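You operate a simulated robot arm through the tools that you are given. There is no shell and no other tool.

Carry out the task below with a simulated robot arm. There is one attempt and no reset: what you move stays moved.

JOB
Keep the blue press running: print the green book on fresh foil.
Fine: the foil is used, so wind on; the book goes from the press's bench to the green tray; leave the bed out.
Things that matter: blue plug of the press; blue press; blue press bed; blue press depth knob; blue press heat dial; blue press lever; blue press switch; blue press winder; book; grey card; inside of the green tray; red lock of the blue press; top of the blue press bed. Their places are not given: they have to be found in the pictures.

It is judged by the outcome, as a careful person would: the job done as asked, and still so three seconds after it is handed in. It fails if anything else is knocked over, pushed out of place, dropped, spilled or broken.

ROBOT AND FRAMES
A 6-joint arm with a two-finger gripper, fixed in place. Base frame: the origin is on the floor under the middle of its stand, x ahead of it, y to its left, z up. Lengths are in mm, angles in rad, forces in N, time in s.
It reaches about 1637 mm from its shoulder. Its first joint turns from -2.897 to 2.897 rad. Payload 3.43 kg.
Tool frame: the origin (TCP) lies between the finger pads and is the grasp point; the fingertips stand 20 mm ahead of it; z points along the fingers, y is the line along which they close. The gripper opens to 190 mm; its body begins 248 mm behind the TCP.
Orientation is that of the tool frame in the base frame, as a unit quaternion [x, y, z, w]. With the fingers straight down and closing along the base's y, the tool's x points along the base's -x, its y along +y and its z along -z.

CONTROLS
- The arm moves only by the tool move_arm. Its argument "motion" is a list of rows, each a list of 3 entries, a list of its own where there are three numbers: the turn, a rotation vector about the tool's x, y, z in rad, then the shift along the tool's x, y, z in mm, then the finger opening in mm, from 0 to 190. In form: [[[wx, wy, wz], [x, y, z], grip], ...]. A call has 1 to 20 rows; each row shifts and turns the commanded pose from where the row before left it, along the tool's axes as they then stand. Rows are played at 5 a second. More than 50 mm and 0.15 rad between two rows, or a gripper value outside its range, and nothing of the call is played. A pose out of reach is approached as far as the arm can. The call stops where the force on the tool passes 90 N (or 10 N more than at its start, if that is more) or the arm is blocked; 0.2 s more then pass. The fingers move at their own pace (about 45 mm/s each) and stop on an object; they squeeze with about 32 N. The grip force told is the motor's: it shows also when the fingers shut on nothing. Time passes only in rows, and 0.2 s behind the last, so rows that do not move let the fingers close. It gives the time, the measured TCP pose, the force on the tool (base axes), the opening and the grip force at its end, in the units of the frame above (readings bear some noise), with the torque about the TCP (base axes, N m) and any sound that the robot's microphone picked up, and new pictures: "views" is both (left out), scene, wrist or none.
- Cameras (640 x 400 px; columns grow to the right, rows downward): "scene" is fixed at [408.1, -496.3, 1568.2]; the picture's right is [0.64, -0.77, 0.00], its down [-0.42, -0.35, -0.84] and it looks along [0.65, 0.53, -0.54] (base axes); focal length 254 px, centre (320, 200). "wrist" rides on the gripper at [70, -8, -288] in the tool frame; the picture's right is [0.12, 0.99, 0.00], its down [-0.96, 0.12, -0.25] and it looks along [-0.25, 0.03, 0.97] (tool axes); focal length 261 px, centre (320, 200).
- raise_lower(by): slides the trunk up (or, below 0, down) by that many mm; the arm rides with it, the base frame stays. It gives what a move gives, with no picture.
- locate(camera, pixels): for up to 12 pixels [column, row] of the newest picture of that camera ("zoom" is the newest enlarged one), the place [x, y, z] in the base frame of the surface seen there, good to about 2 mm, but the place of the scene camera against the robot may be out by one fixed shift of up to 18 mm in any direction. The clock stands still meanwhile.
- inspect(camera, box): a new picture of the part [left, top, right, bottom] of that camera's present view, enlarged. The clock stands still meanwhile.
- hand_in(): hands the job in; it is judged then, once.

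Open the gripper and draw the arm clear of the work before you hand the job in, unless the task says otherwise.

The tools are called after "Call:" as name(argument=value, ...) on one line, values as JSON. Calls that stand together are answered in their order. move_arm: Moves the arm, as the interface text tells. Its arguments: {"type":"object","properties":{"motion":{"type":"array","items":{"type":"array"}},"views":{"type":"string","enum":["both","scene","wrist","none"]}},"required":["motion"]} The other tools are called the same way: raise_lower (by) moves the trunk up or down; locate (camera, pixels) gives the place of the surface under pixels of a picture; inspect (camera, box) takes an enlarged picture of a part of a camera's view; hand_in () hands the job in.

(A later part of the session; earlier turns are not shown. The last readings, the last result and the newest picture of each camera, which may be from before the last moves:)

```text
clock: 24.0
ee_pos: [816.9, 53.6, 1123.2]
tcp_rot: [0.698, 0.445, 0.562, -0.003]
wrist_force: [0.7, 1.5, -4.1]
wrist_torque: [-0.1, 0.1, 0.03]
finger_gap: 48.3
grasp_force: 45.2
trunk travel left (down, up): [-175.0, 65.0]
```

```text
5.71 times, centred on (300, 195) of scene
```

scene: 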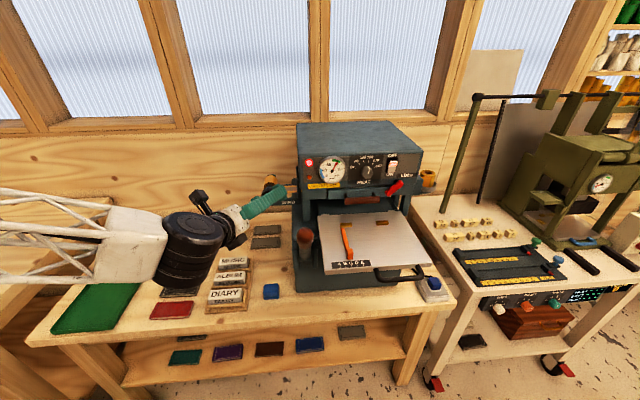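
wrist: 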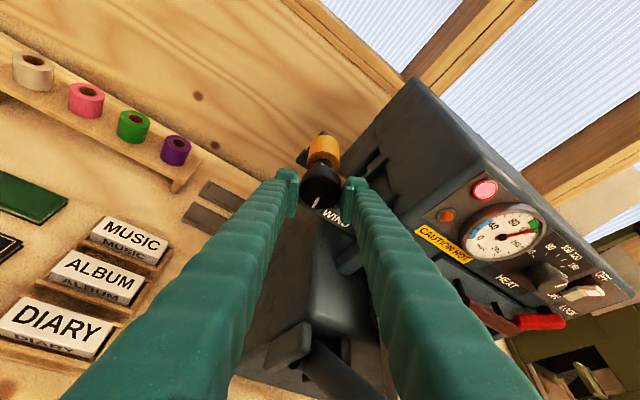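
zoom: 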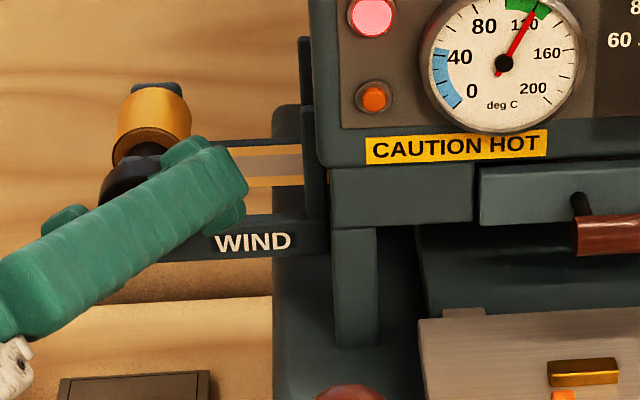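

The foil between press and roll now shows the used (grey) patch coming out at scene pixel ~(291,190), so the foil is advancing correctly. I continue winding with another stroke.

Call:
move_arm(motion=[[[0, 0, 0], [0, 0, 0], 80], [[0, 0, 0], [0, 0, 0], 80], [[-0.0581, 0, -0.1241], [0, 0, 0], 80], [[-0.0581, 0, -0.1241], [0, 0, 0], 80], [[-0.0581, 0, -0.1241], [0, 0, 0], 80], [[-0.0581, 0, -0.1241], [0, 0, 0], 80], [[-0.0581, 0, -0.1241], [0, 0, 0], 80], [[-0.0581, 0, -0.1241], [0, 0, 0], 80], [[-0.0581, 0, -0.1241], [0, 0, 0], 80], [[0, 0, 0], [0, 0, 0], 30], [[0, 0, 0], [0, 0, 0], 30], [[0, 0, 0], [0, 0, 0], 30], [[0, 0, 0], [0, 0, 0], 30], [[0.0581, 0, 0.1241], [0, 0, 0], 30], [[0.0581, 0, 0.1241], [0, 0, 0], 30], [[0.0581, 0, 0.1241], [0, 0, 0], 30], [[0.0581, 0, 0.1241], [0, 0, 0], 30], [[0.0581, 0, 0.1241], [0, 0, 0], 30], [[0.0581, 0, 0.1241], [0, 0, 0], 30], [[0.0581, 0, 0.1241], [0, 0, 0], 30]], views="both")

Call:
inspect(camera="scene", box=[250, 160, 350, 230])

```text
clock: 28.2
ee_pos: [817.3, 53.9, 1123.2]
tcp_rot: [0.698, 0.445, 0.561, -0.001]
wrist_force: [9.9, -6.4, -10.8]
wrist_torque: [-0.1, 0.1, 0.07]
finger_gap: 48.4
grasp_force: 45.5
trunk travel left (down, up): [-175.0, 65.0]
```

scene: 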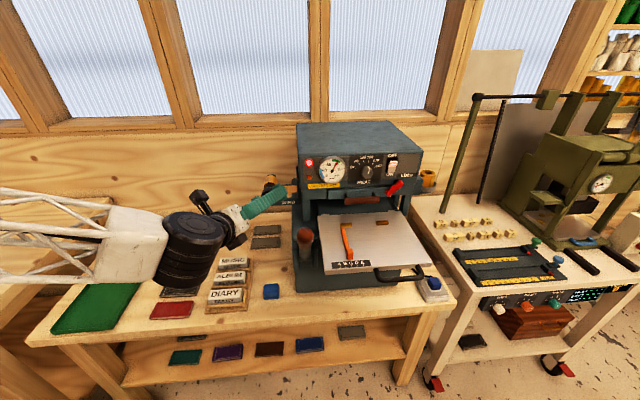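
wrist: 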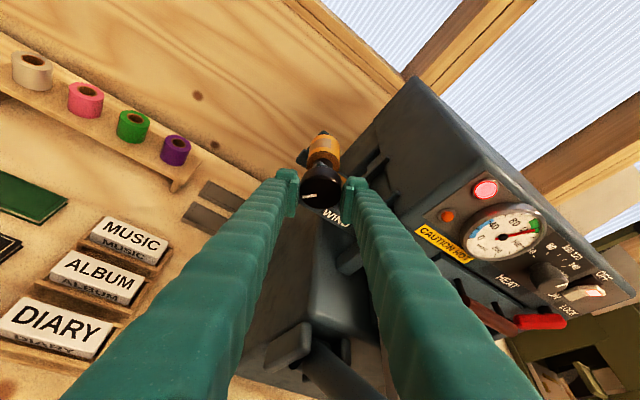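

```text
5.71 times, centred on (300, 195) of scene
```

zoom: 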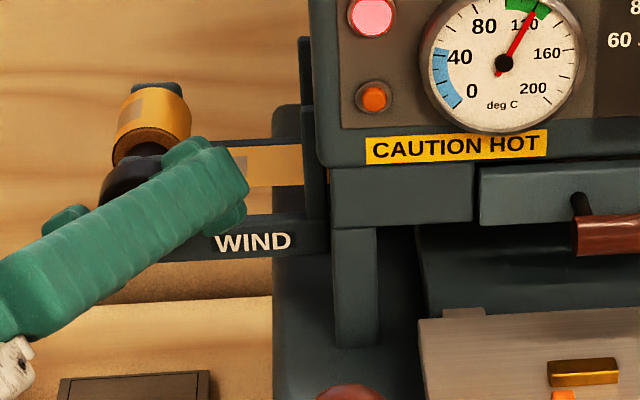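

The used patch now ends at zoom (270,165) and fresh gold follows it, with the used part wrapped on the roll. Before deciding whether it is enough, I release the knob and back straight off to look into the press opening.

Call:
move_arm(motion=[[[0, 0, 0], [0, 0, 0], 90], [[0, 0, 0], [0, 0, 0], 90], [[0, 0, 0], [-12.7, 0, -27.2], 90], [[0, 0, 0], [-12.7, 0, -27.2], 90], [[0, 0, 0], [-12.7, 0, -27.2], 90]], views="both")

Call:
inspect(camera="wrist", box=[280, 90, 440, 240])

Call:
inspect(camera="scene", box=[250, 160, 350, 230])

```text
clock: 29.4
ee_pos: [754.4, -10.4, 1122.6]
tcp_rot: [0.698, 0.444, 0.562, -0.002]
wrist_force: [0.4, 0.3, -0.2]
wrist_torque: [0.0, -0.06, 0.0]
finger_gap: 90.1
grasp_force: 0.1
trunk travel left (down, up): [-175.0, 65.0]
```

scene: 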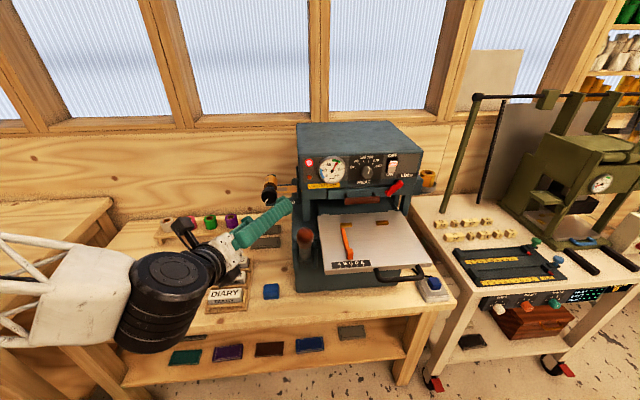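
wrist: 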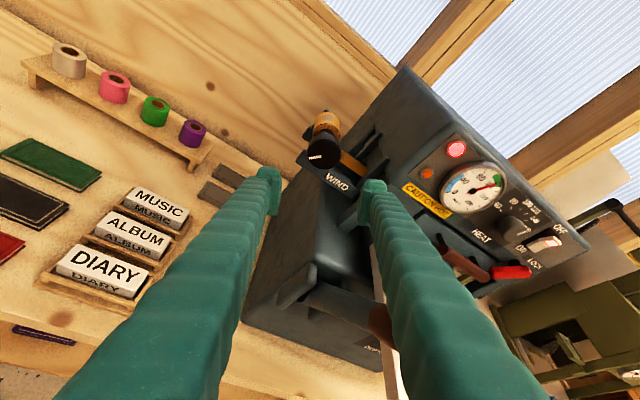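

```text
2.67 times, centred on (360, 165) of wrist
```

zoom: 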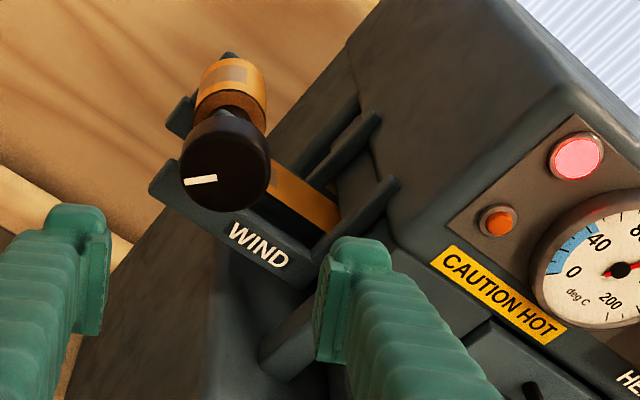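

```text
5.71 times, centred on (300, 195) of scene
```

zoom: 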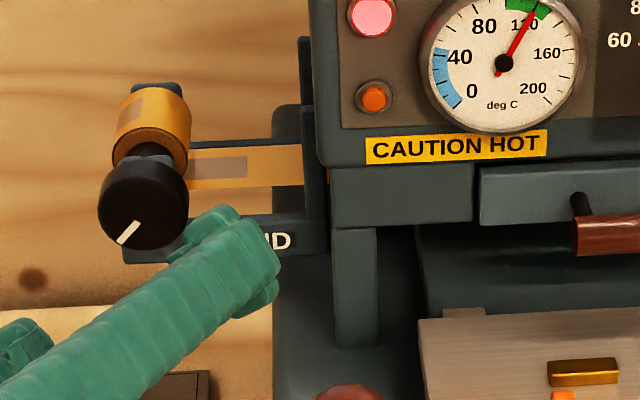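

The used patch is past the press side and fresh gold follows. To be sure what lies under the type, I raise the arm, straighten the tool along the press's depth direction, and go look into the opening from the front.

Call:
move_arm(motion=[[[0, 0, 0], [37.7, 23.8, -17.7], 90], [[0, 0, 0], [37.7, 23.8, -17.7], 90], [[0, 0, 0], [37.7, 23.8, -17.7], 90], [[0, 0, 0], [37.7, 23.8, -17.7], 90], [[0, 0, 0], [23.6, 14.9, -11.1], 90], [[-0.0556, 0, -0.1187], [0, 0, 0], 90], [[-0.0556, 0, -0.1187], [0, 0, 0], 90], [[-0.0556, 0, -0.1187], [0, 0, 0], 90], [[-0.0556, 0, -0.1187], [0, 0, 0], 90], [[-0.0556, 0, -0.1187], [0, 0, 0], 90], [[-0.0556, 0, -0.1187], [0, 0, 0], 90], [[-0.0556, 0, -0.1187], [0, 0, 0], 90], [[-0.0556, 0, -0.1187], [0, 0, 0], 90], [[0, 0.1453, 0], [0, 0, 0], 90], [[0, 0.1453, 0], [0, 0, 0], 90], [[0, 0.1453, 0], [0, 0, 0], 90]], views="scene")

```text
clock: 32.8
ee_pos: [750.6, -8.4, 1347.2]
tcp_rot: [0.265, 0.655, 0.656, 0.266]
wrist_force: [-0.6, 0.2, 1.0]
wrist_torque: [-0.14, 0.16, -0.34]
finger_gap: 90.1
grasp_force: 0.1
trunk travel left (down, up): [-175.0, 65.0]
```

scene: 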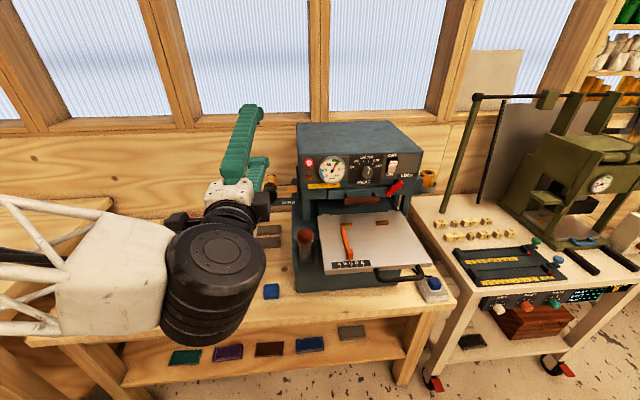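

The tool now points along the press depth with fingers above one another. I translate to the front of the bed at this safe height (z≈1347).

Call:
move_arm(motion=[[[0, 0, 0], [-30.7, 0, -26.4], 90], [[0, 0, 0], [-30.7, 0, -26.4], 90], [[0, 0, 0], [-30.7, 0, -26.4], 90], [[0, 0, 0], [-30.7, 0, -26.4], 90], [[0, 0, 0], [-30.7, 0, -26.4], 90], [[0, 0, 0], [-30.7, 0, -26.4], 90], [[0, 0, 0], [-30.7, 0, -26.4], 90], [[0, 0, 0], [-30.7, 0, -26.4], 90]], views="both")

```text
clock: 34.6
ee_pos: [780.8, -333.7, 1345.8]
tcp_rot: [0.267, 0.655, 0.655, 0.266]
wrist_force: [1.3, 0.1, 0.6]
wrist_torque: [-0.1, 0.14, -0.15]
finger_gap: 90.1
grasp_force: 0.0
trunk travel left (down, up): [-175.0, 65.0]
```

scene: 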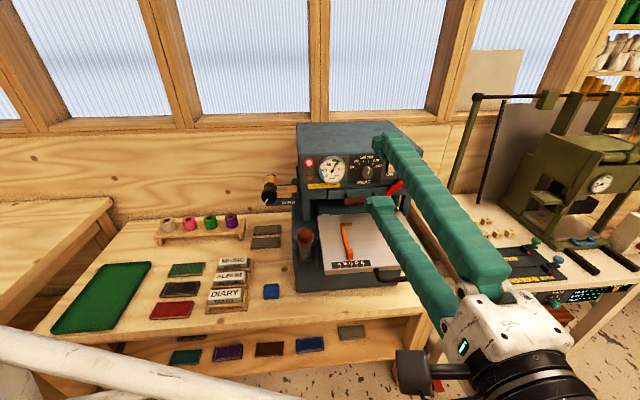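
wrist: 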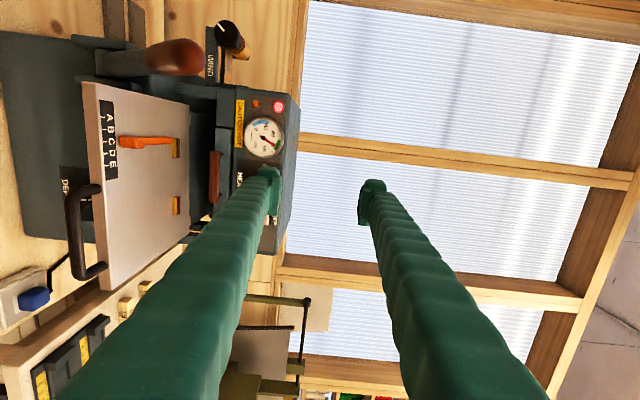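

I can now see the front of the press, including a "DEPTH" label under the bed at (65,180). I lower to look into the opening.

Call:
move_arm(motion=[[[0, 0, 0], [0, -45, 0], 90], [[0, 0, 0], [0, -45, 0], 90], [[0, 0, 0], [0, -45, 0], 90], [[0, 0, 0], [0, -45, 0], 90]], views="both")

Call:
inspect(camera="wrist", box=[180, 60, 420, 270])

```text
clock: 35.6
ee_pos: [781.2, -333.8, 1164.6]
tcp_rot: [0.267, 0.654, 0.655, 0.267]
wrist_force: [-1.2, 0.2, 0.9]
wrist_torque: [-0.07, 0.08, -0.12]
finger_gap: 90.2
grasp_force: 0.0
trunk travel left (down, up): [-175.0, 65.0]
```

scene: 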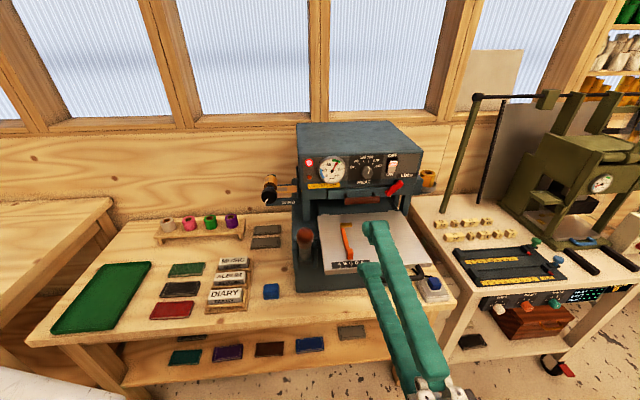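
wrist: 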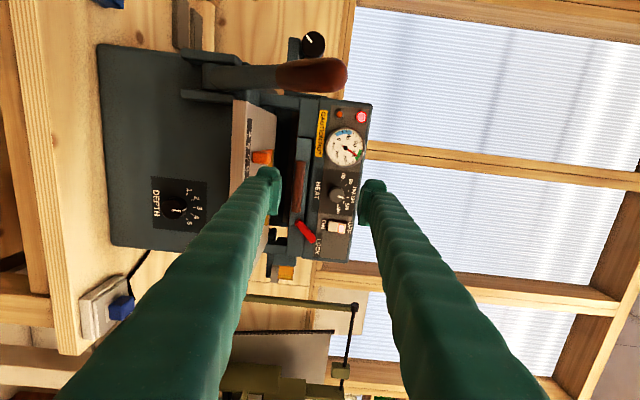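

```text
1.90 times, centred on (300, 165) of wrist
```

zoom: 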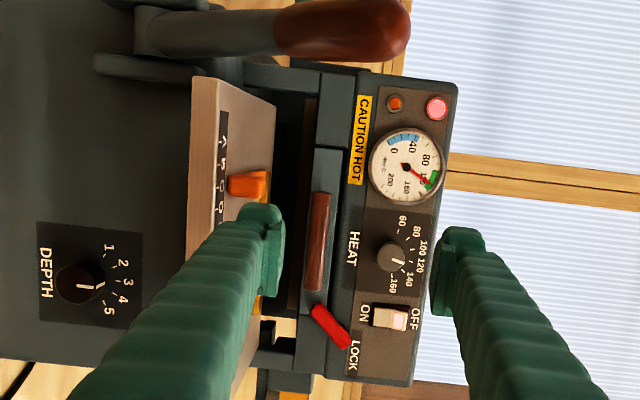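

The depth knob under the bed and the panel are visible. I zoom into the depth knob and the opening.

Call:
inspect(camera="wrist", box=[140, 165, 230, 240])

Call:
inspect(camera="wrist", box=[260, 70, 380, 290])

Call:
locate(camera="wrist", pixels=[[178, 210], [330, 75], [305, 75], [283, 78], [306, 232], [299, 180], [265, 140], [290, 130], [285, 160], [262, 156], [310, 300], [345, 190]])

```text
5.33 times, centred on (185, 202) of wrist
```

zoom: 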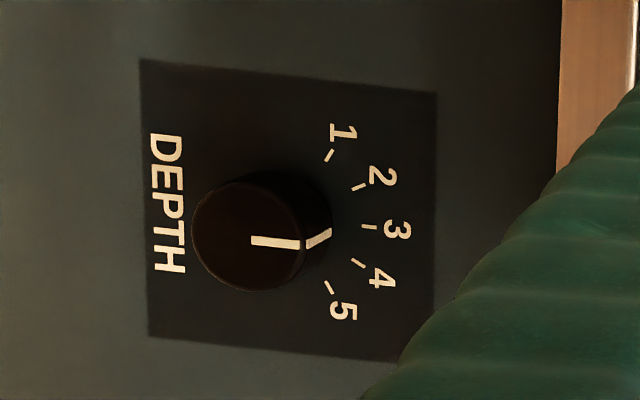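

```text
1.82 times, centred on (320, 180) of wrist
```

zoom: 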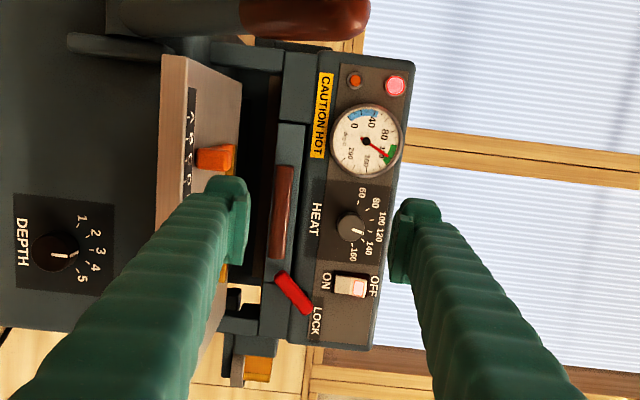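

```text
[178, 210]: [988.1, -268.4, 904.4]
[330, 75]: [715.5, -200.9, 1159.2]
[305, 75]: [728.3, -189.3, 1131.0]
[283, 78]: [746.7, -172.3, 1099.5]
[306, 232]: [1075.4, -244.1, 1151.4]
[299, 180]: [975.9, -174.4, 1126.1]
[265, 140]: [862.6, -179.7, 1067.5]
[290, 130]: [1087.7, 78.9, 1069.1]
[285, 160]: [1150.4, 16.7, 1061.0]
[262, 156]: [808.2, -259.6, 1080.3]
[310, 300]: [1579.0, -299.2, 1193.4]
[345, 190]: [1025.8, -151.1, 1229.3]
```

Depth is set at 3, the heat lamp and switch are on, the gauge is in the green. I move 40 mm left (away from the bed handle) and 48 mm down for a look under the head.

Call:
move_arm(motion=[[[0, 0, 0], [40, 0, 0], 110], [[0, 0, 0], [0, -45, 0], 110]], views="wrist")

Call:
inspect(camera="wrist", box=[240, 80, 380, 240])

```text
clock: 36.2
ee_pos: [753.4, -303.3, 1119.3]
tcp_rot: [0.267, 0.655, 0.655, 0.266]
wrist_force: [-0.3, 1.1, 0.5]
wrist_torque: [-0.12, 0.11, -0.16]
finger_gap: 110.0
grasp_force: 0.0
trunk travel left (down, up): [-175.0, 65.0]
```

wrist: 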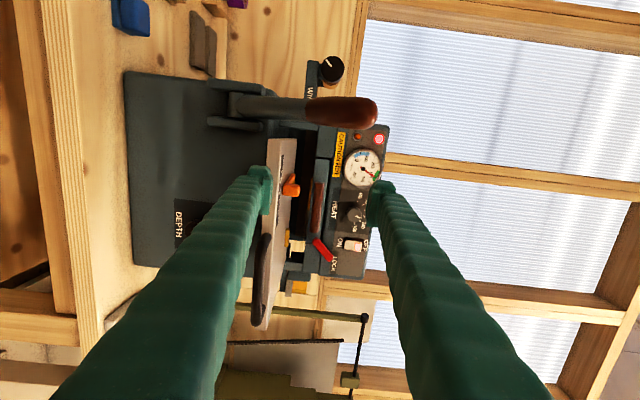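

```text
2.50 times, centred on (310, 160) of wrist
```

zoom: 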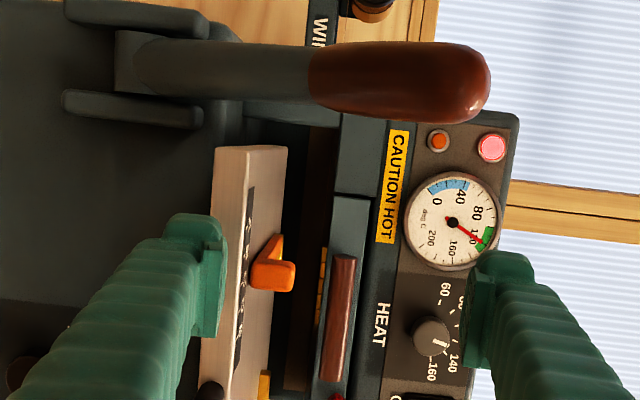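

I can just see a yellow (gold) strip at zoom (320,290) under the type holder. I lower 35 mm further to see it better.

Call:
move_arm(motion=[[[0, 0, 0], [0, -40, 0], 110]], views="wrist")

Call:
inspect(camera="wrist", box=[260, 110, 380, 240])

```text
clock: 36.6
ee_pos: [752.6, -303.8, 1078.1]
tcp_rot: [0.267, 0.655, 0.655, 0.266]
wrist_force: [-0.6, 0.8, 0.6]
wrist_torque: [-0.1, 0.09, -0.09]
finger_gap: 110.1
grasp_force: 0.1
trunk travel left (down, up): [-175.0, 65.0]
```

wrist: 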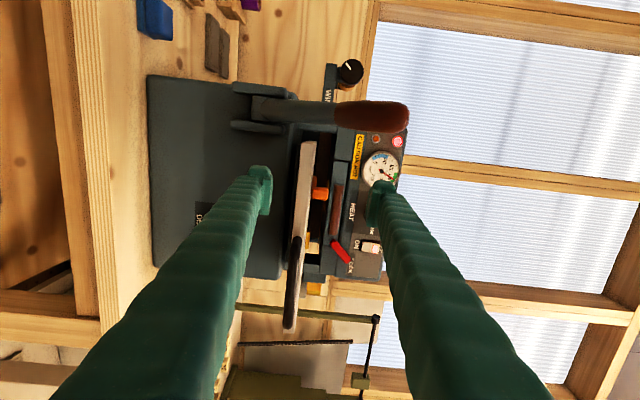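

```text
3.08 times, centred on (320, 175) of wrist
```

zoom: 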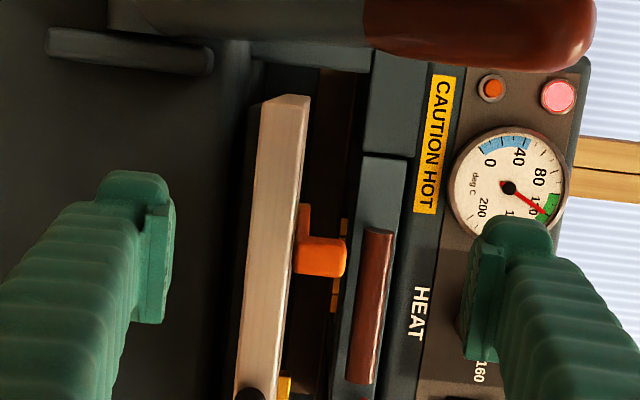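

I zoom at maximum into the opening around wrist pixel (327,185).

Call:
inspect(camera="wrist", box=[305, 165, 345, 225])

Call:
locate(camera="wrist", pixels=[[329, 182], [329, 190], [331, 200], [328, 205], [326, 212], [322, 185], [332, 180]])

```text
6.67 times, centred on (325, 195) of wrist
```

zoom: 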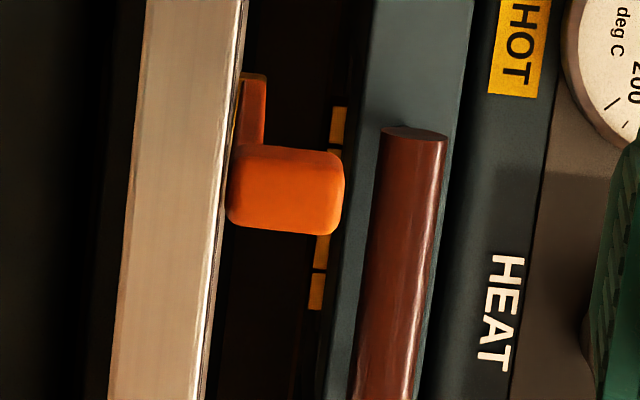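

```text
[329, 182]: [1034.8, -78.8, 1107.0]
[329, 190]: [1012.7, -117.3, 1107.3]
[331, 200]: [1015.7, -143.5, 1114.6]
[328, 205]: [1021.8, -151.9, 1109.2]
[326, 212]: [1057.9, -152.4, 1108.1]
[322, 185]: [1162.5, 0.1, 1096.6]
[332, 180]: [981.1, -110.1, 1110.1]
```

The type row (brass pieces) is visible but the foil is edge-on from here. To be sure, I will wind a further portion up to one full turn while watching the used patch; I go back up and over to the winder.

Call:
move_arm(motion=[[[0, 0, 0], [0, 45, 0], 90], [[0, 0, 0], [0, 45, 0], 90], [[0, 0, 0], [0, 45, 0], 90], [[0, 0, 0], [0, 45, 0], 90], [[0, 0, 0], [0, 45, 0], 90], [[0, 0, 0], [0, 45, 0], 90], [[0, 0, 0], [25.4, 0, 31.4], 90], [[0, 0, 0], [25.4, 0, 31.4], 90], [[0, 0, 0], [25.4, 0, 31.4], 90], [[0, 0, 0], [25.4, 0, 31.4], 90], [[0, 0, 0], [25.4, 0, 31.4], 90], [[0, 0, 0], [25.4, 0, 31.4], 90], [[0, 0, 0], [25.4, 0, 31.4], 90], [[0, 0, 0], [25.4, 0, 31.4], 90], [[0, -0.1453, 0], [0, 0, 0], 90], [[0, -0.1453, 0], [0, 0, 0], 90], [[0, -0.1453, 0], [0, 0, 0], 90]], views="both")

Call:
inspect(camera="scene", box=[250, 160, 350, 230])

```text
clock: 40.2
ee_pos: [784.8, 15.4, 1348.5]
tcp_rot: [0.404, 0.581, 0.581, 0.402]
wrist_force: [0.8, -0.4, -1.9]
wrist_torque: [0.02, -0.13, 0.22]
finger_gap: 90.2
grasp_force: 0.1
trunk travel left (down, up): [-175.0, 65.0]
```

scene: 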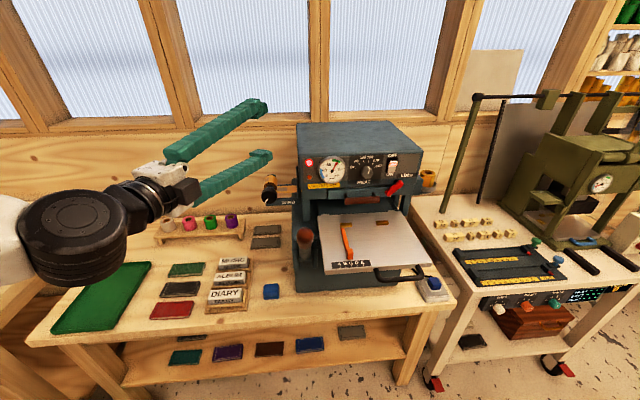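
wrist: 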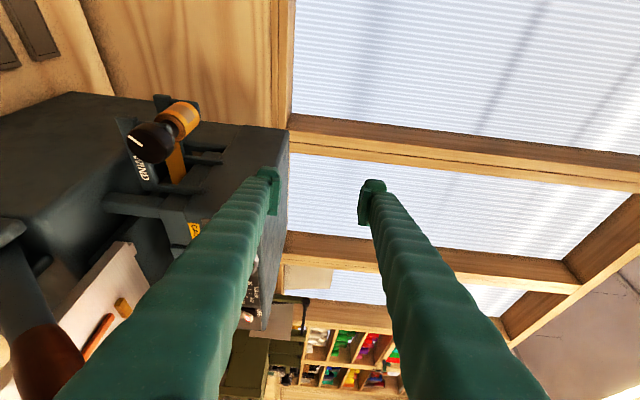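

```text
5.71 times, centred on (300, 195) of scene
```

zoom: 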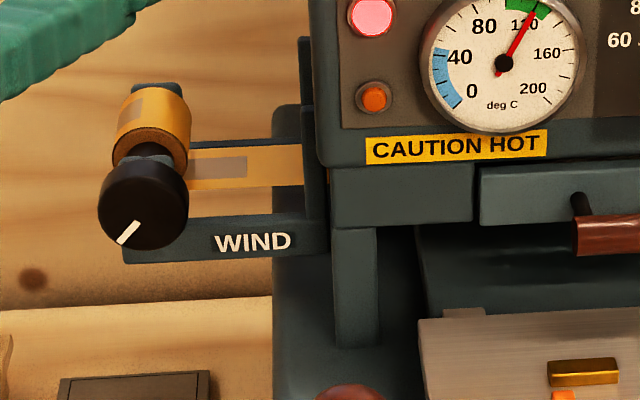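

With the view clear, I zoom further on the ribbon and roll and locate the patch end (scene ~287,188).

Call:
inspect(camera="scene", box=[262, 170, 302, 210])

Call:
inspect(camera="wrist", box=[110, 80, 230, 220])

Call:
locate(camera="scene", pixels=[[287, 188], [284, 188], [296, 188], [279, 189], [408, 178], [430, 183]])

```text
10.00 times, centred on (282, 190) of scene
```

zoom: 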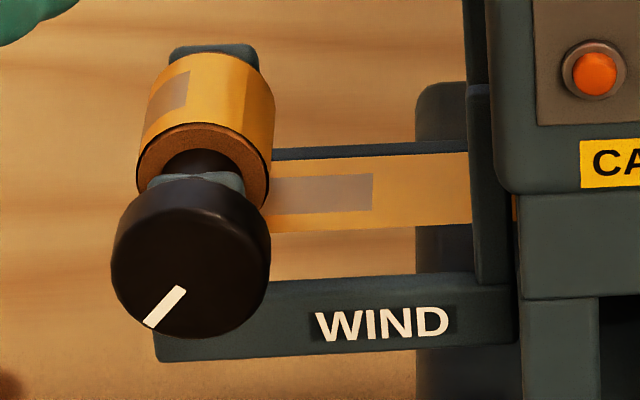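

```text
2.86 times, centred on (170, 150) of wrist
```

zoom: 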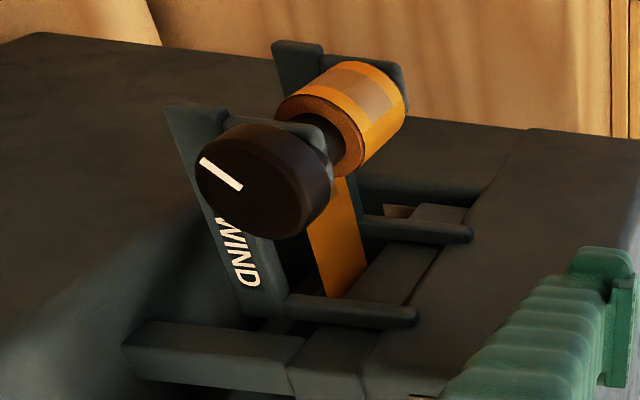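

```text
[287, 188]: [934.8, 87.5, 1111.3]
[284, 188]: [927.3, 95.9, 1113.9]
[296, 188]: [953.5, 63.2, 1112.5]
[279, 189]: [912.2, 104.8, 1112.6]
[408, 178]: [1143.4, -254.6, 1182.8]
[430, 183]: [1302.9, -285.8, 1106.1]
```

The used patch is one long piece whose trailing end (t≈602) is now outside the press, so everything under the type is fresh foil; winding is done. Now I pitch the tool back down to go to the green book.

Call:
move_arm(motion=[[[0.1428, 0, 0], [0, 0, 0], 110], [[0.1428, 0, 0], [0, 0, 0], 110], [[0.1428, 0, 0], [0, 0, 0], 110], [[0.1428, 0, 0], [0, 0, 0], 110], [[0.1428, 0, 0], [0, 0, 0], 110], [[0.1428, 0, 0], [0, 0, 0], 110], [[0.1428, 0, 0], [0, 0, 0], 110], [[0.1428, 0, 0], [0, 0, 0], 110], [[0.1428, 0, 0], [0, 0, 0], 110], [[0.1428, 0, 0], [0, 0, 0], 110], [[0.1428, 0, 0], [0, 0, 0], 110]], views="scene")

```text
clock: 42.6
ee_pos: [767.7, 16.9, 1312.1]
tcp_rot: [0.57, 0.822, 0.005, 0.007]
wrist_force: [0.8, -0.2, -0.5]
wrist_torque: [0.09, -0.01, -0.02]
finger_gap: 110.2
grasp_force: 0.0
out of reach, approached as far as the arm can: row 11
trunk travel left (down, up): [-175.0, 65.0]
```

scene: 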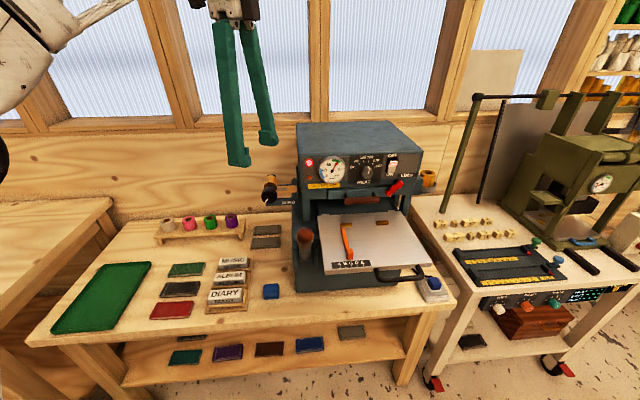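

The tool points down again (limit of height reached at z≈1312, fine). I yaw it to the press/book direction and travel to above the green book at about (607, 379), lowering to z≈1050.

Call:
move_arm(motion=[[[0, 0, -0.1453], [0, 0, 0], 110], [[0, 0, -0.1453], [0, 0, 0], 110], [[0, 0, -0.1453], [0, 0, 0], 110], [[0, 0, 0], [36.8, 14.7, 26], 110], [[0, 0, 0], [36.8, 14.7, 26], 110], [[0, 0, 0], [36.8, 14.7, 26], 110], [[0, 0, 0], [36.8, 14.7, 26], 110], [[0, 0, 0], [36.8, 14.7, 26], 110], [[0, 0, 0], [36.8, 14.7, 26], 110], [[0, 0, 0], [36.8, 14.7, 26], 110], [[0, 0, 0], [36.8, 14.7, 26], 110], [[0, 0, 0], [36.8, 14.7, 26], 110], [[0, 0, 0], [36.8, 14.7, 26], 110]], views="both")

```text
clock: 45.4
ee_pos: [604.6, 380.2, 1048.1]
tcp_rot: [0.377, 0.926, 0.002, 0.0]
wrist_force: [0.5, -1.1, 0.5]
wrist_torque: [0.14, 0.0, 0.01]
finger_gap: 109.9
grasp_force: 0.0
out of reach, approached as far as the arm can: row 1
trunk travel left (down, up): [-175.0, 65.0]
```

scene: 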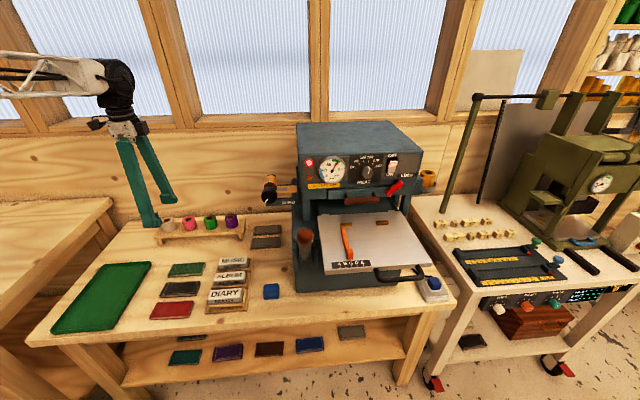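
wrist: 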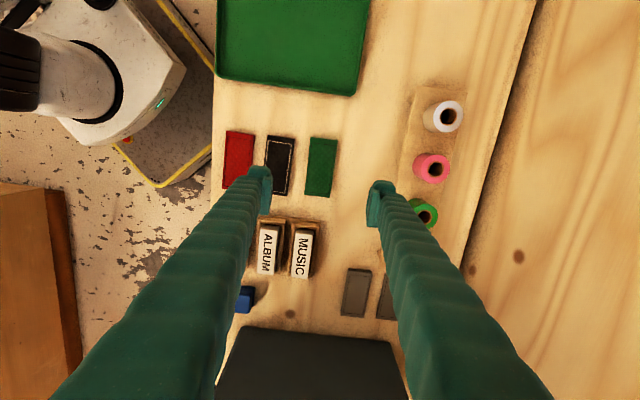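

The green book is centred at wrist pixel (320,167). I zoom in and locate its corners.

Call:
inspect(camera="wrist", box=[270, 110, 370, 220])

Call:
locate(camera="wrist", pixels=[[313, 140], [335, 141], [328, 193], [307, 192], [320, 167], [346, 167], [302, 167], [320, 125], [318, 205], [225, 70], [355, 80], [290, 40]])

```text
3.64 times, centred on (320, 165) of wrist
```

zoom: 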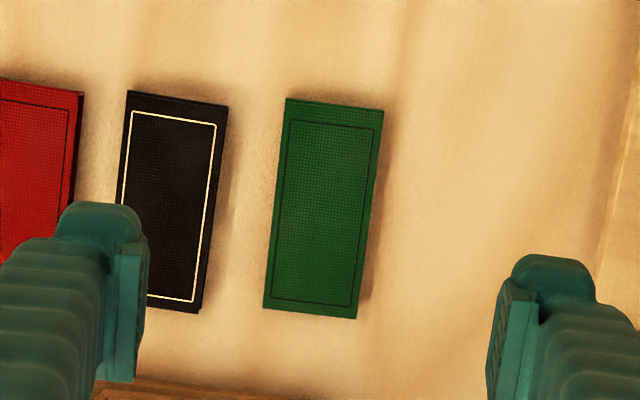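

```text
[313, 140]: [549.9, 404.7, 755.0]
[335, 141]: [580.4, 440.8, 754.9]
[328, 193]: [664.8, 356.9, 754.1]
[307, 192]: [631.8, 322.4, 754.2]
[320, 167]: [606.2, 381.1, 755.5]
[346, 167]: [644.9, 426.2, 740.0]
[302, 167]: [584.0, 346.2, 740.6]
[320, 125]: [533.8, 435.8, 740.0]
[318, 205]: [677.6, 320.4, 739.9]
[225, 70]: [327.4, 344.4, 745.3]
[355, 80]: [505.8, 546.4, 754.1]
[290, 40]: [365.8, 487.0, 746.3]
```

The book is about 129 x 58 x 15 mm, aligned with the press. The black book lies close in front, so I check the gap between them and the fingertip thickness.

Call:
locate(camera="wrist", pixels=[[291, 167], [296, 167], [304, 167], [308, 167], [286, 167], [249, 177], [255, 170], [262, 170], [268, 178], [271, 185], [271, 200], [330, 167]])

Call:
inspect(camera="wrist", box=[235, 155, 315, 215])

```text
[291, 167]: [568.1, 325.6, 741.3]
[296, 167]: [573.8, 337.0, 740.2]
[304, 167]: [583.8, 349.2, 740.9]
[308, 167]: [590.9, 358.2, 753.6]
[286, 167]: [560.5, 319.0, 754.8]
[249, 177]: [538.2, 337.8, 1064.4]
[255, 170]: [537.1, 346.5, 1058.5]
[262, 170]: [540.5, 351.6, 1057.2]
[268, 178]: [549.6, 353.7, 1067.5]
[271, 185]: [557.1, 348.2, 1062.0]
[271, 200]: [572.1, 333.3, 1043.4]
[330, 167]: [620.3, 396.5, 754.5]
```

```text
6.67 times, centred on (275, 185) of wrist
```

zoom: 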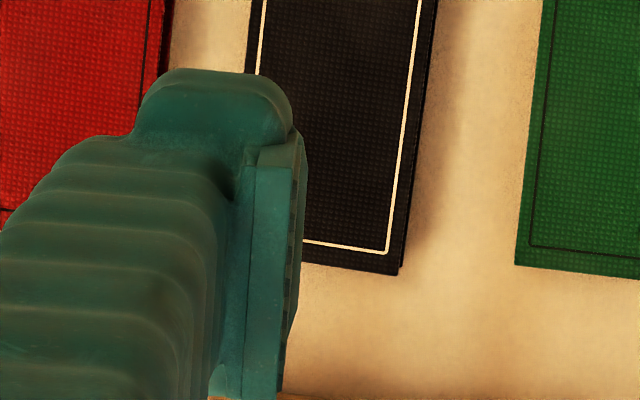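

The gap is about 43 mm and the fingertip about 25 mm thick, so gripping across the short side is safe with a 76 mm opening. I descend to z≈800 centred on the book and check.

Call:
move_arm(motion=[[[0, 0, 0], [-1, 2.8, 40], 76], [[0, 0, 0], [0, 0, 45], 76], [[0, 0, 0], [0, 0, 45], 76], [[0, 0, 0], [0, 0, 45], 76], [[0, 0, 0], [0, 0, 45], 76], [[0, 0, 0], [0, 0, 28], 76]], views="both")

Call:
inspect(camera="wrist", box=[220, 80, 420, 260])

```text
clock: 46.8
ee_pos: [607.9, 382.7, 801.8]
tcp_rot: [0.378, 0.926, 0.0, -0.001]
wrist_force: [-0.8, 0.3, 0.4]
wrist_torque: [0.05, -0.08, -0.01]
finger_gap: 75.9
grasp_force: 0.0
trunk travel left (down, up): [-175.0, 65.0]
```

scene: 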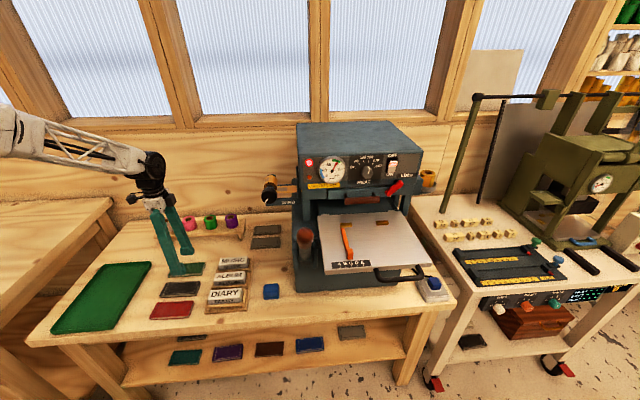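
wrist: 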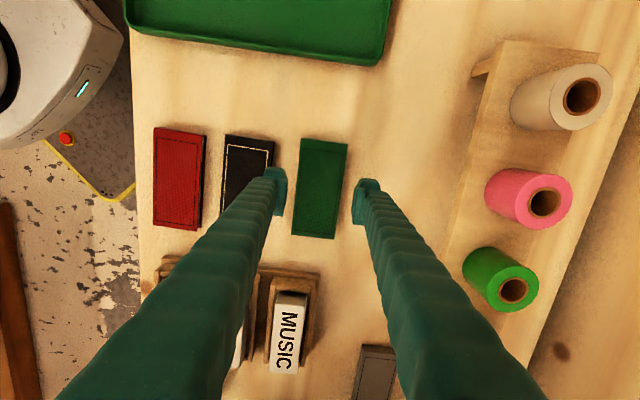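

```text
2.22 times, centred on (320, 170) of wrist
```

zoom: 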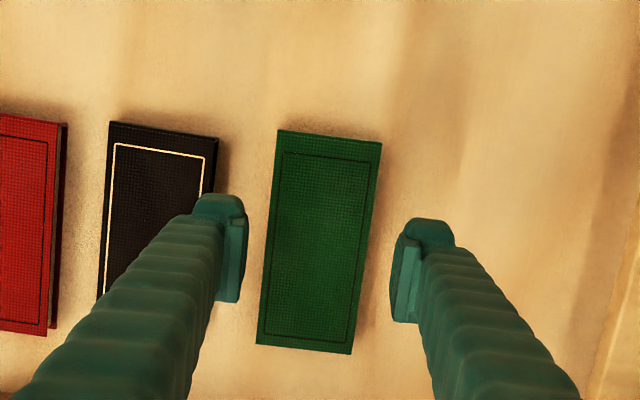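

I check the black book's back edge against the front finger's path with locate at this closer range.

Call:
locate(camera="wrist", pixels=[[273, 145], [271, 155], [275, 145], [279, 145], [285, 165], [300, 150], [302, 145], [299, 195], [346, 150], [340, 200], [262, 178], [257, 185]])

```text
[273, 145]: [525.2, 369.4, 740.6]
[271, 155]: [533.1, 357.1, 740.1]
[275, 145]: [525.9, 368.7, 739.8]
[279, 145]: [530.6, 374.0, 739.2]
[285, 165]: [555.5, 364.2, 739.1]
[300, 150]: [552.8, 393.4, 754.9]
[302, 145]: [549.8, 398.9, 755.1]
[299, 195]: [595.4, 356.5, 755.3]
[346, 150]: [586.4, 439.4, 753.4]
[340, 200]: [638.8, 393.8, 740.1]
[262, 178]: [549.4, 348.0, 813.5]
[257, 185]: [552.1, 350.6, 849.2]
```

Black's edge is at s≈628 and the green's front at s≈668; my front finger will occupy 635–660, clear on both sides. I descend to z≈763 and close on the book.

Call:
move_arm(motion=[[[0, 0, 0], [0, 0, 13], 76], [[0, 0, 0], [0, 0, 13], 76], [[0, 0, 0], [0, 0, 12.5], 76], [[0, 0, 0], [0, 0, 0], 40], [[0, 0, 0], [0, 0, 0], 40], [[0, 0, 0], [0, 0, 0], 40], [[0, 0, 0], [0, 0, 0], 40]], views="both")

```text
clock: 48.2
ee_pos: [608.1, 381.1, 773.8]
tcp_rot: [0.377, 0.926, 0.005, 0.003]
wrist_force: [-17.9, -16.2, 97.6]
wrist_torque: [-1.31, 1.38, 0.02]
finger_gap: 27.0
grasp_force: 22.7
trunk travel left (down, up): [-175.0, 65.0]
stopped in row 7: the force on the tool passed its limit at 99 N (the readings are from after the stop); the commanded pose is now the measured one
```

scene: 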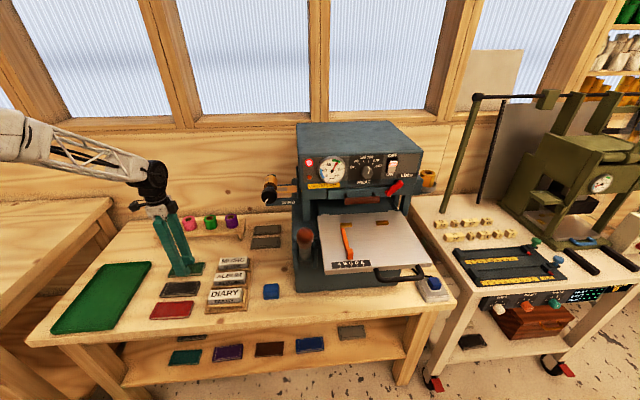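
wrist: 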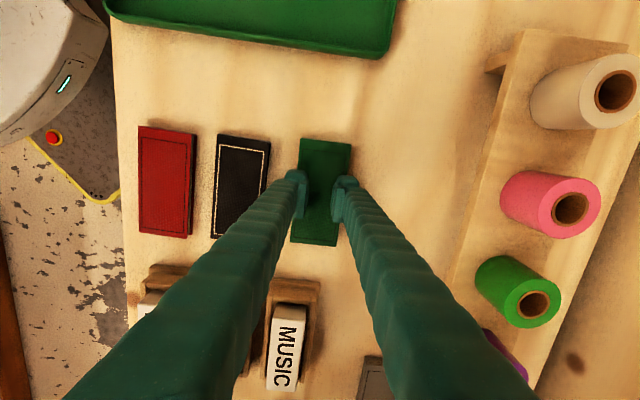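

The fingers ended on top of the book instead of around it (gap 27, 98 N upward). I look closely before moving anything.

Call:
inspect(camera="wrist", box=[260, 120, 380, 260])

Call:
inspect(camera="scene", box=[140, 200, 230, 300])

```text
2.86 times, centred on (320, 190) of wrist
```

zoom: 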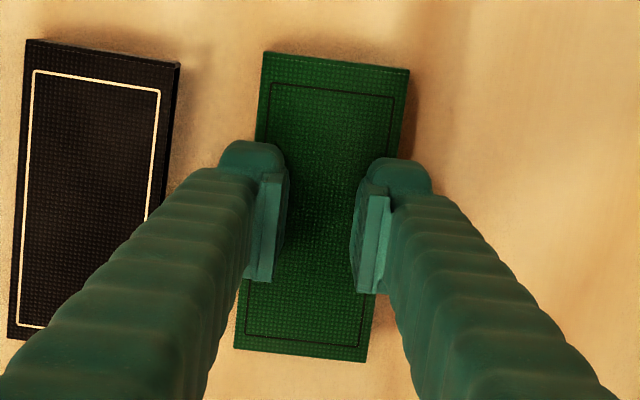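

```text
4.00 times, centred on (185, 250) of scene
```

zoom: 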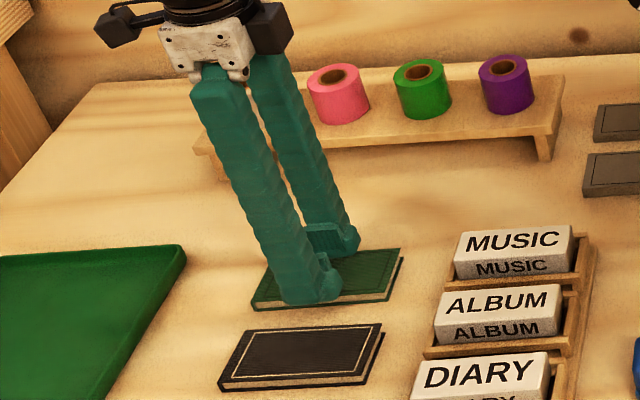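

The fingers closed before the arm had finished coming down, so they press on the cover. I lift off gently first, then open and look.

Call:
move_arm(motion=[[[0, 0, 0], [0, 0, -4], 40], [[0, 0, 0], [0, 0, -8], 40], [[0, 0, 0], [0, 0, -15], 40], [[0, 0, 0], [0, 0, -10], 60], [[0, 0, 0], [0, 0, 0], 76], [[0, 0, 0], [0, 0, 0], 76]], views="both")

Call:
inspect(camera="wrist", box=[220, 80, 420, 260])

```text
clock: 49.6
ee_pos: [606.6, 383.2, 804.8]
tcp_rot: [0.377, 0.926, 0.002, 0.001]
wrist_force: [0.3, 0.3, 0.5]
wrist_torque: [-0.01, -0.01, 0.01]
finger_gap: 76.1
grasp_force: 0.0
trunk travel left (down, up): [-175.0, 65.0]
```

scene: 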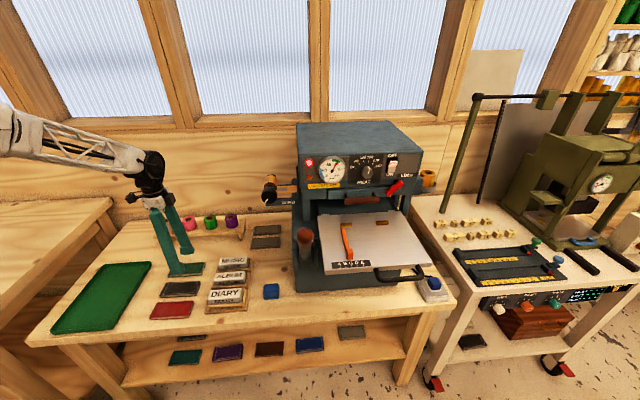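
wrist: 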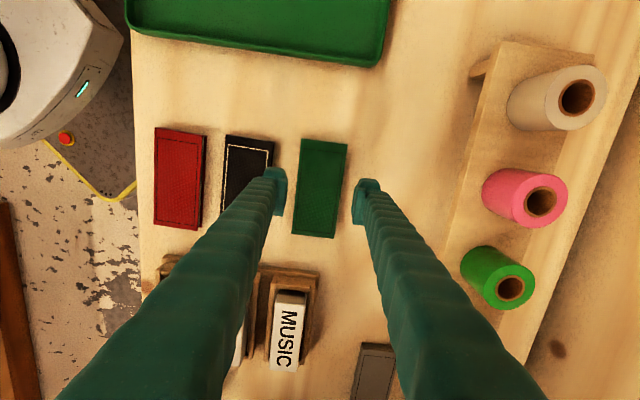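

```text
2.22 times, centred on (320, 170) of wrist
```

zoom: 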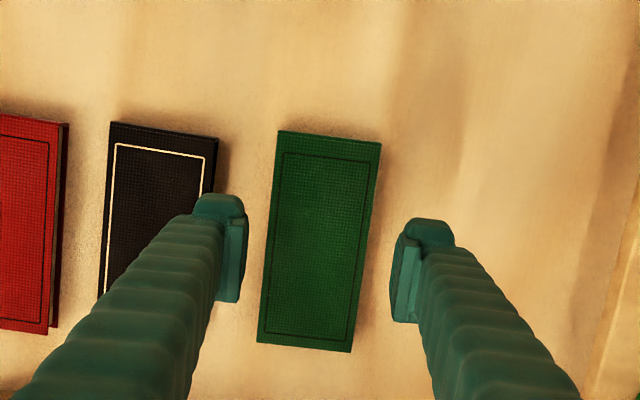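

The book is unmoved and unharmed. I descend again slowly and let the arm settle before any closing, checking the height and force.

Call:
move_arm(motion=[[[0, 0, 0], [0, 0, 14], 76], [[0, 0, 0], [0, 0, 14], 76], [[0, 0, 0], [0, 0, 8], 76], [[0, 0, 0], [0, 0, 4], 76], [[0, 0, 0], [0, 0, 0], 76], [[0, 0, 0], [0, 0, 0], 76]], views="both")

Call:
inspect(camera="wrist", box=[250, 120, 390, 260])

```text
clock: 51.0
ee_pos: [606.9, 381.2, 764.4]
tcp_rot: [0.377, 0.926, 0.002, 0.001]
wrist_force: [0.5, 0.3, 0.9]
wrist_torque: [-0.01, 0.02, 0.02]
finger_gap: 76.1
grasp_force: 0.0
trunk travel left (down, up): [-175.0, 65.0]
```

scene: 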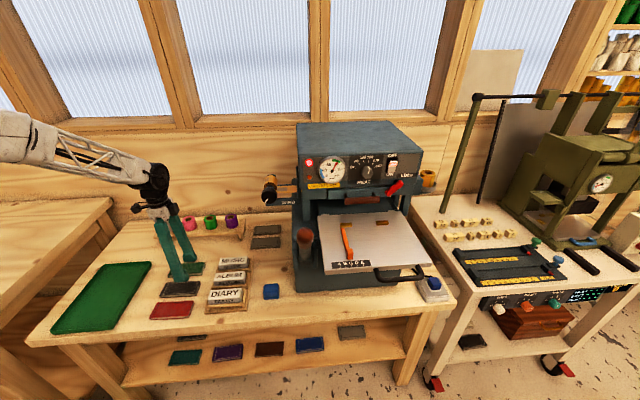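
wrist: 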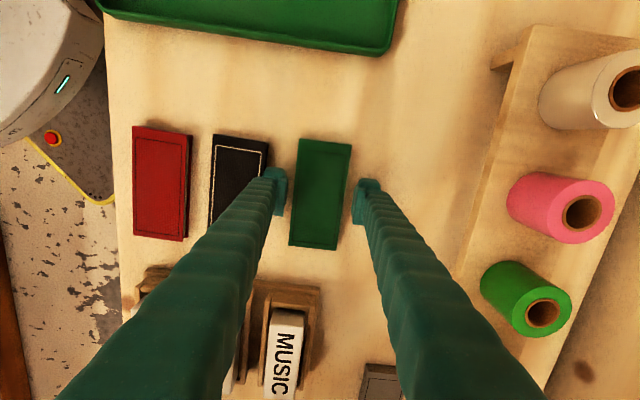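

```text
2.86 times, centred on (320, 190) of wrist
```

zoom: 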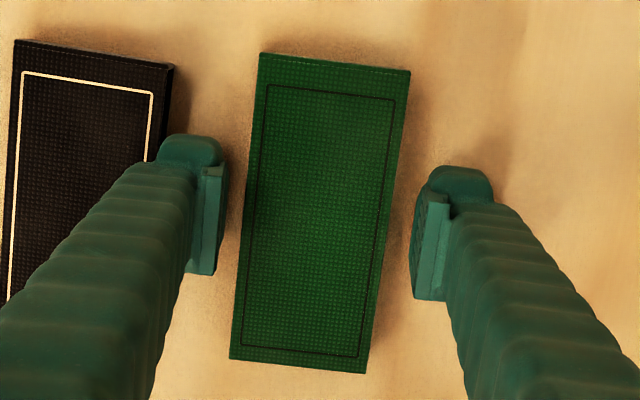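

The fingertips straddle the book with room on both sides. Now I close onto it.

Call:
move_arm(motion=[[[0, 0, 0], [0, 0, 0], 66], [[0, 0, 0], [0, 0, 0], 56], [[0, 0, 0], [0, 0, 0], 46], [[0, 0, 0], [0, 0, 0], 46], [[0, 0, 0], [0, 0, 0], 46]], views="wrist")

Call:
inspect(camera="wrist", box=[250, 120, 390, 260])

```text
clock: 52.1
ee_pos: [608.4, 381.5, 772.9]
tcp_rot: [0.377, 0.926, 0.006, 0.004]
wrist_force: [-18.4, -15.1, 72.2]
wrist_torque: [-1.4, 1.44, -0.05]
finger_gap: 46.5
grasp_force: 17.0
trunk travel left (down, up): [-175.0, 65.0]
stopped in row 5: the force on the tool passed its limit at 95 N (the readings are from after the stop); the commanded pose is now the measured one
```

wrist: 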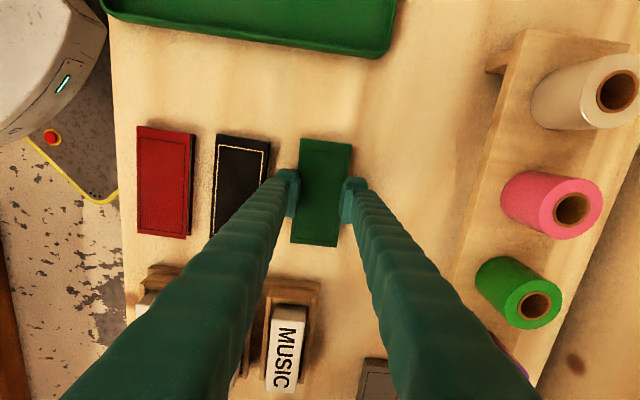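

```text
2.86 times, centred on (320, 190) of wrist
```

zoom: 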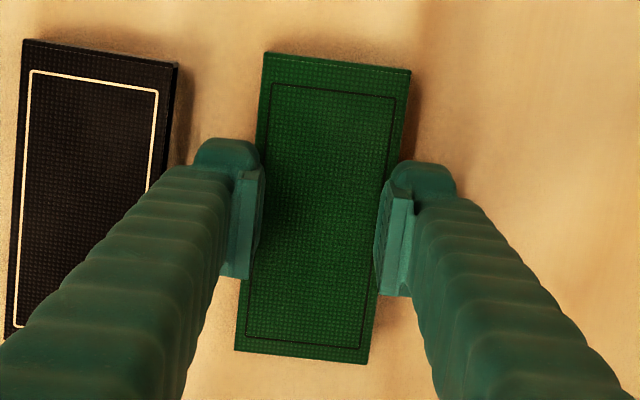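

The fingers rode up the book's edges again, so the tip shape matters. I measure points on the finger pad and tip in this zoom to learn where the pad's lower end is.

Call:
locate(camera="zoom", pixels=[[248, 178], [261, 185], [262, 230], [240, 272], [255, 158], [225, 142], [200, 155], [238, 190], [380, 240], [395, 192], [430, 168], [455, 180]])

Call:
inspect(camera="scene", box=[150, 240, 220, 300])

```text
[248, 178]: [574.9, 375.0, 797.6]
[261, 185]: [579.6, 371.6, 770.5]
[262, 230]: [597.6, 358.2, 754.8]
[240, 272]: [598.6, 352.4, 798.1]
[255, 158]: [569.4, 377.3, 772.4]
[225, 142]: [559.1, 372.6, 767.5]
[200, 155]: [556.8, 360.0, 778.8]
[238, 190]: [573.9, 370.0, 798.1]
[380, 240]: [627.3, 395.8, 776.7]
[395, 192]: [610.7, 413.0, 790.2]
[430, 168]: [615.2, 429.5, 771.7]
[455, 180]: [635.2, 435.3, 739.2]
```

```text
6.67 times, centred on (185, 270) of scene
```

zoom: 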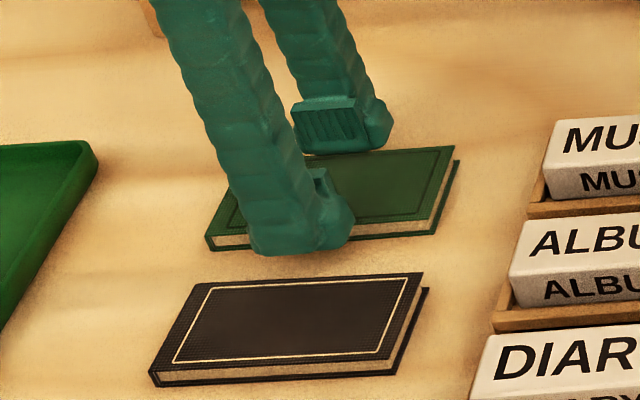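

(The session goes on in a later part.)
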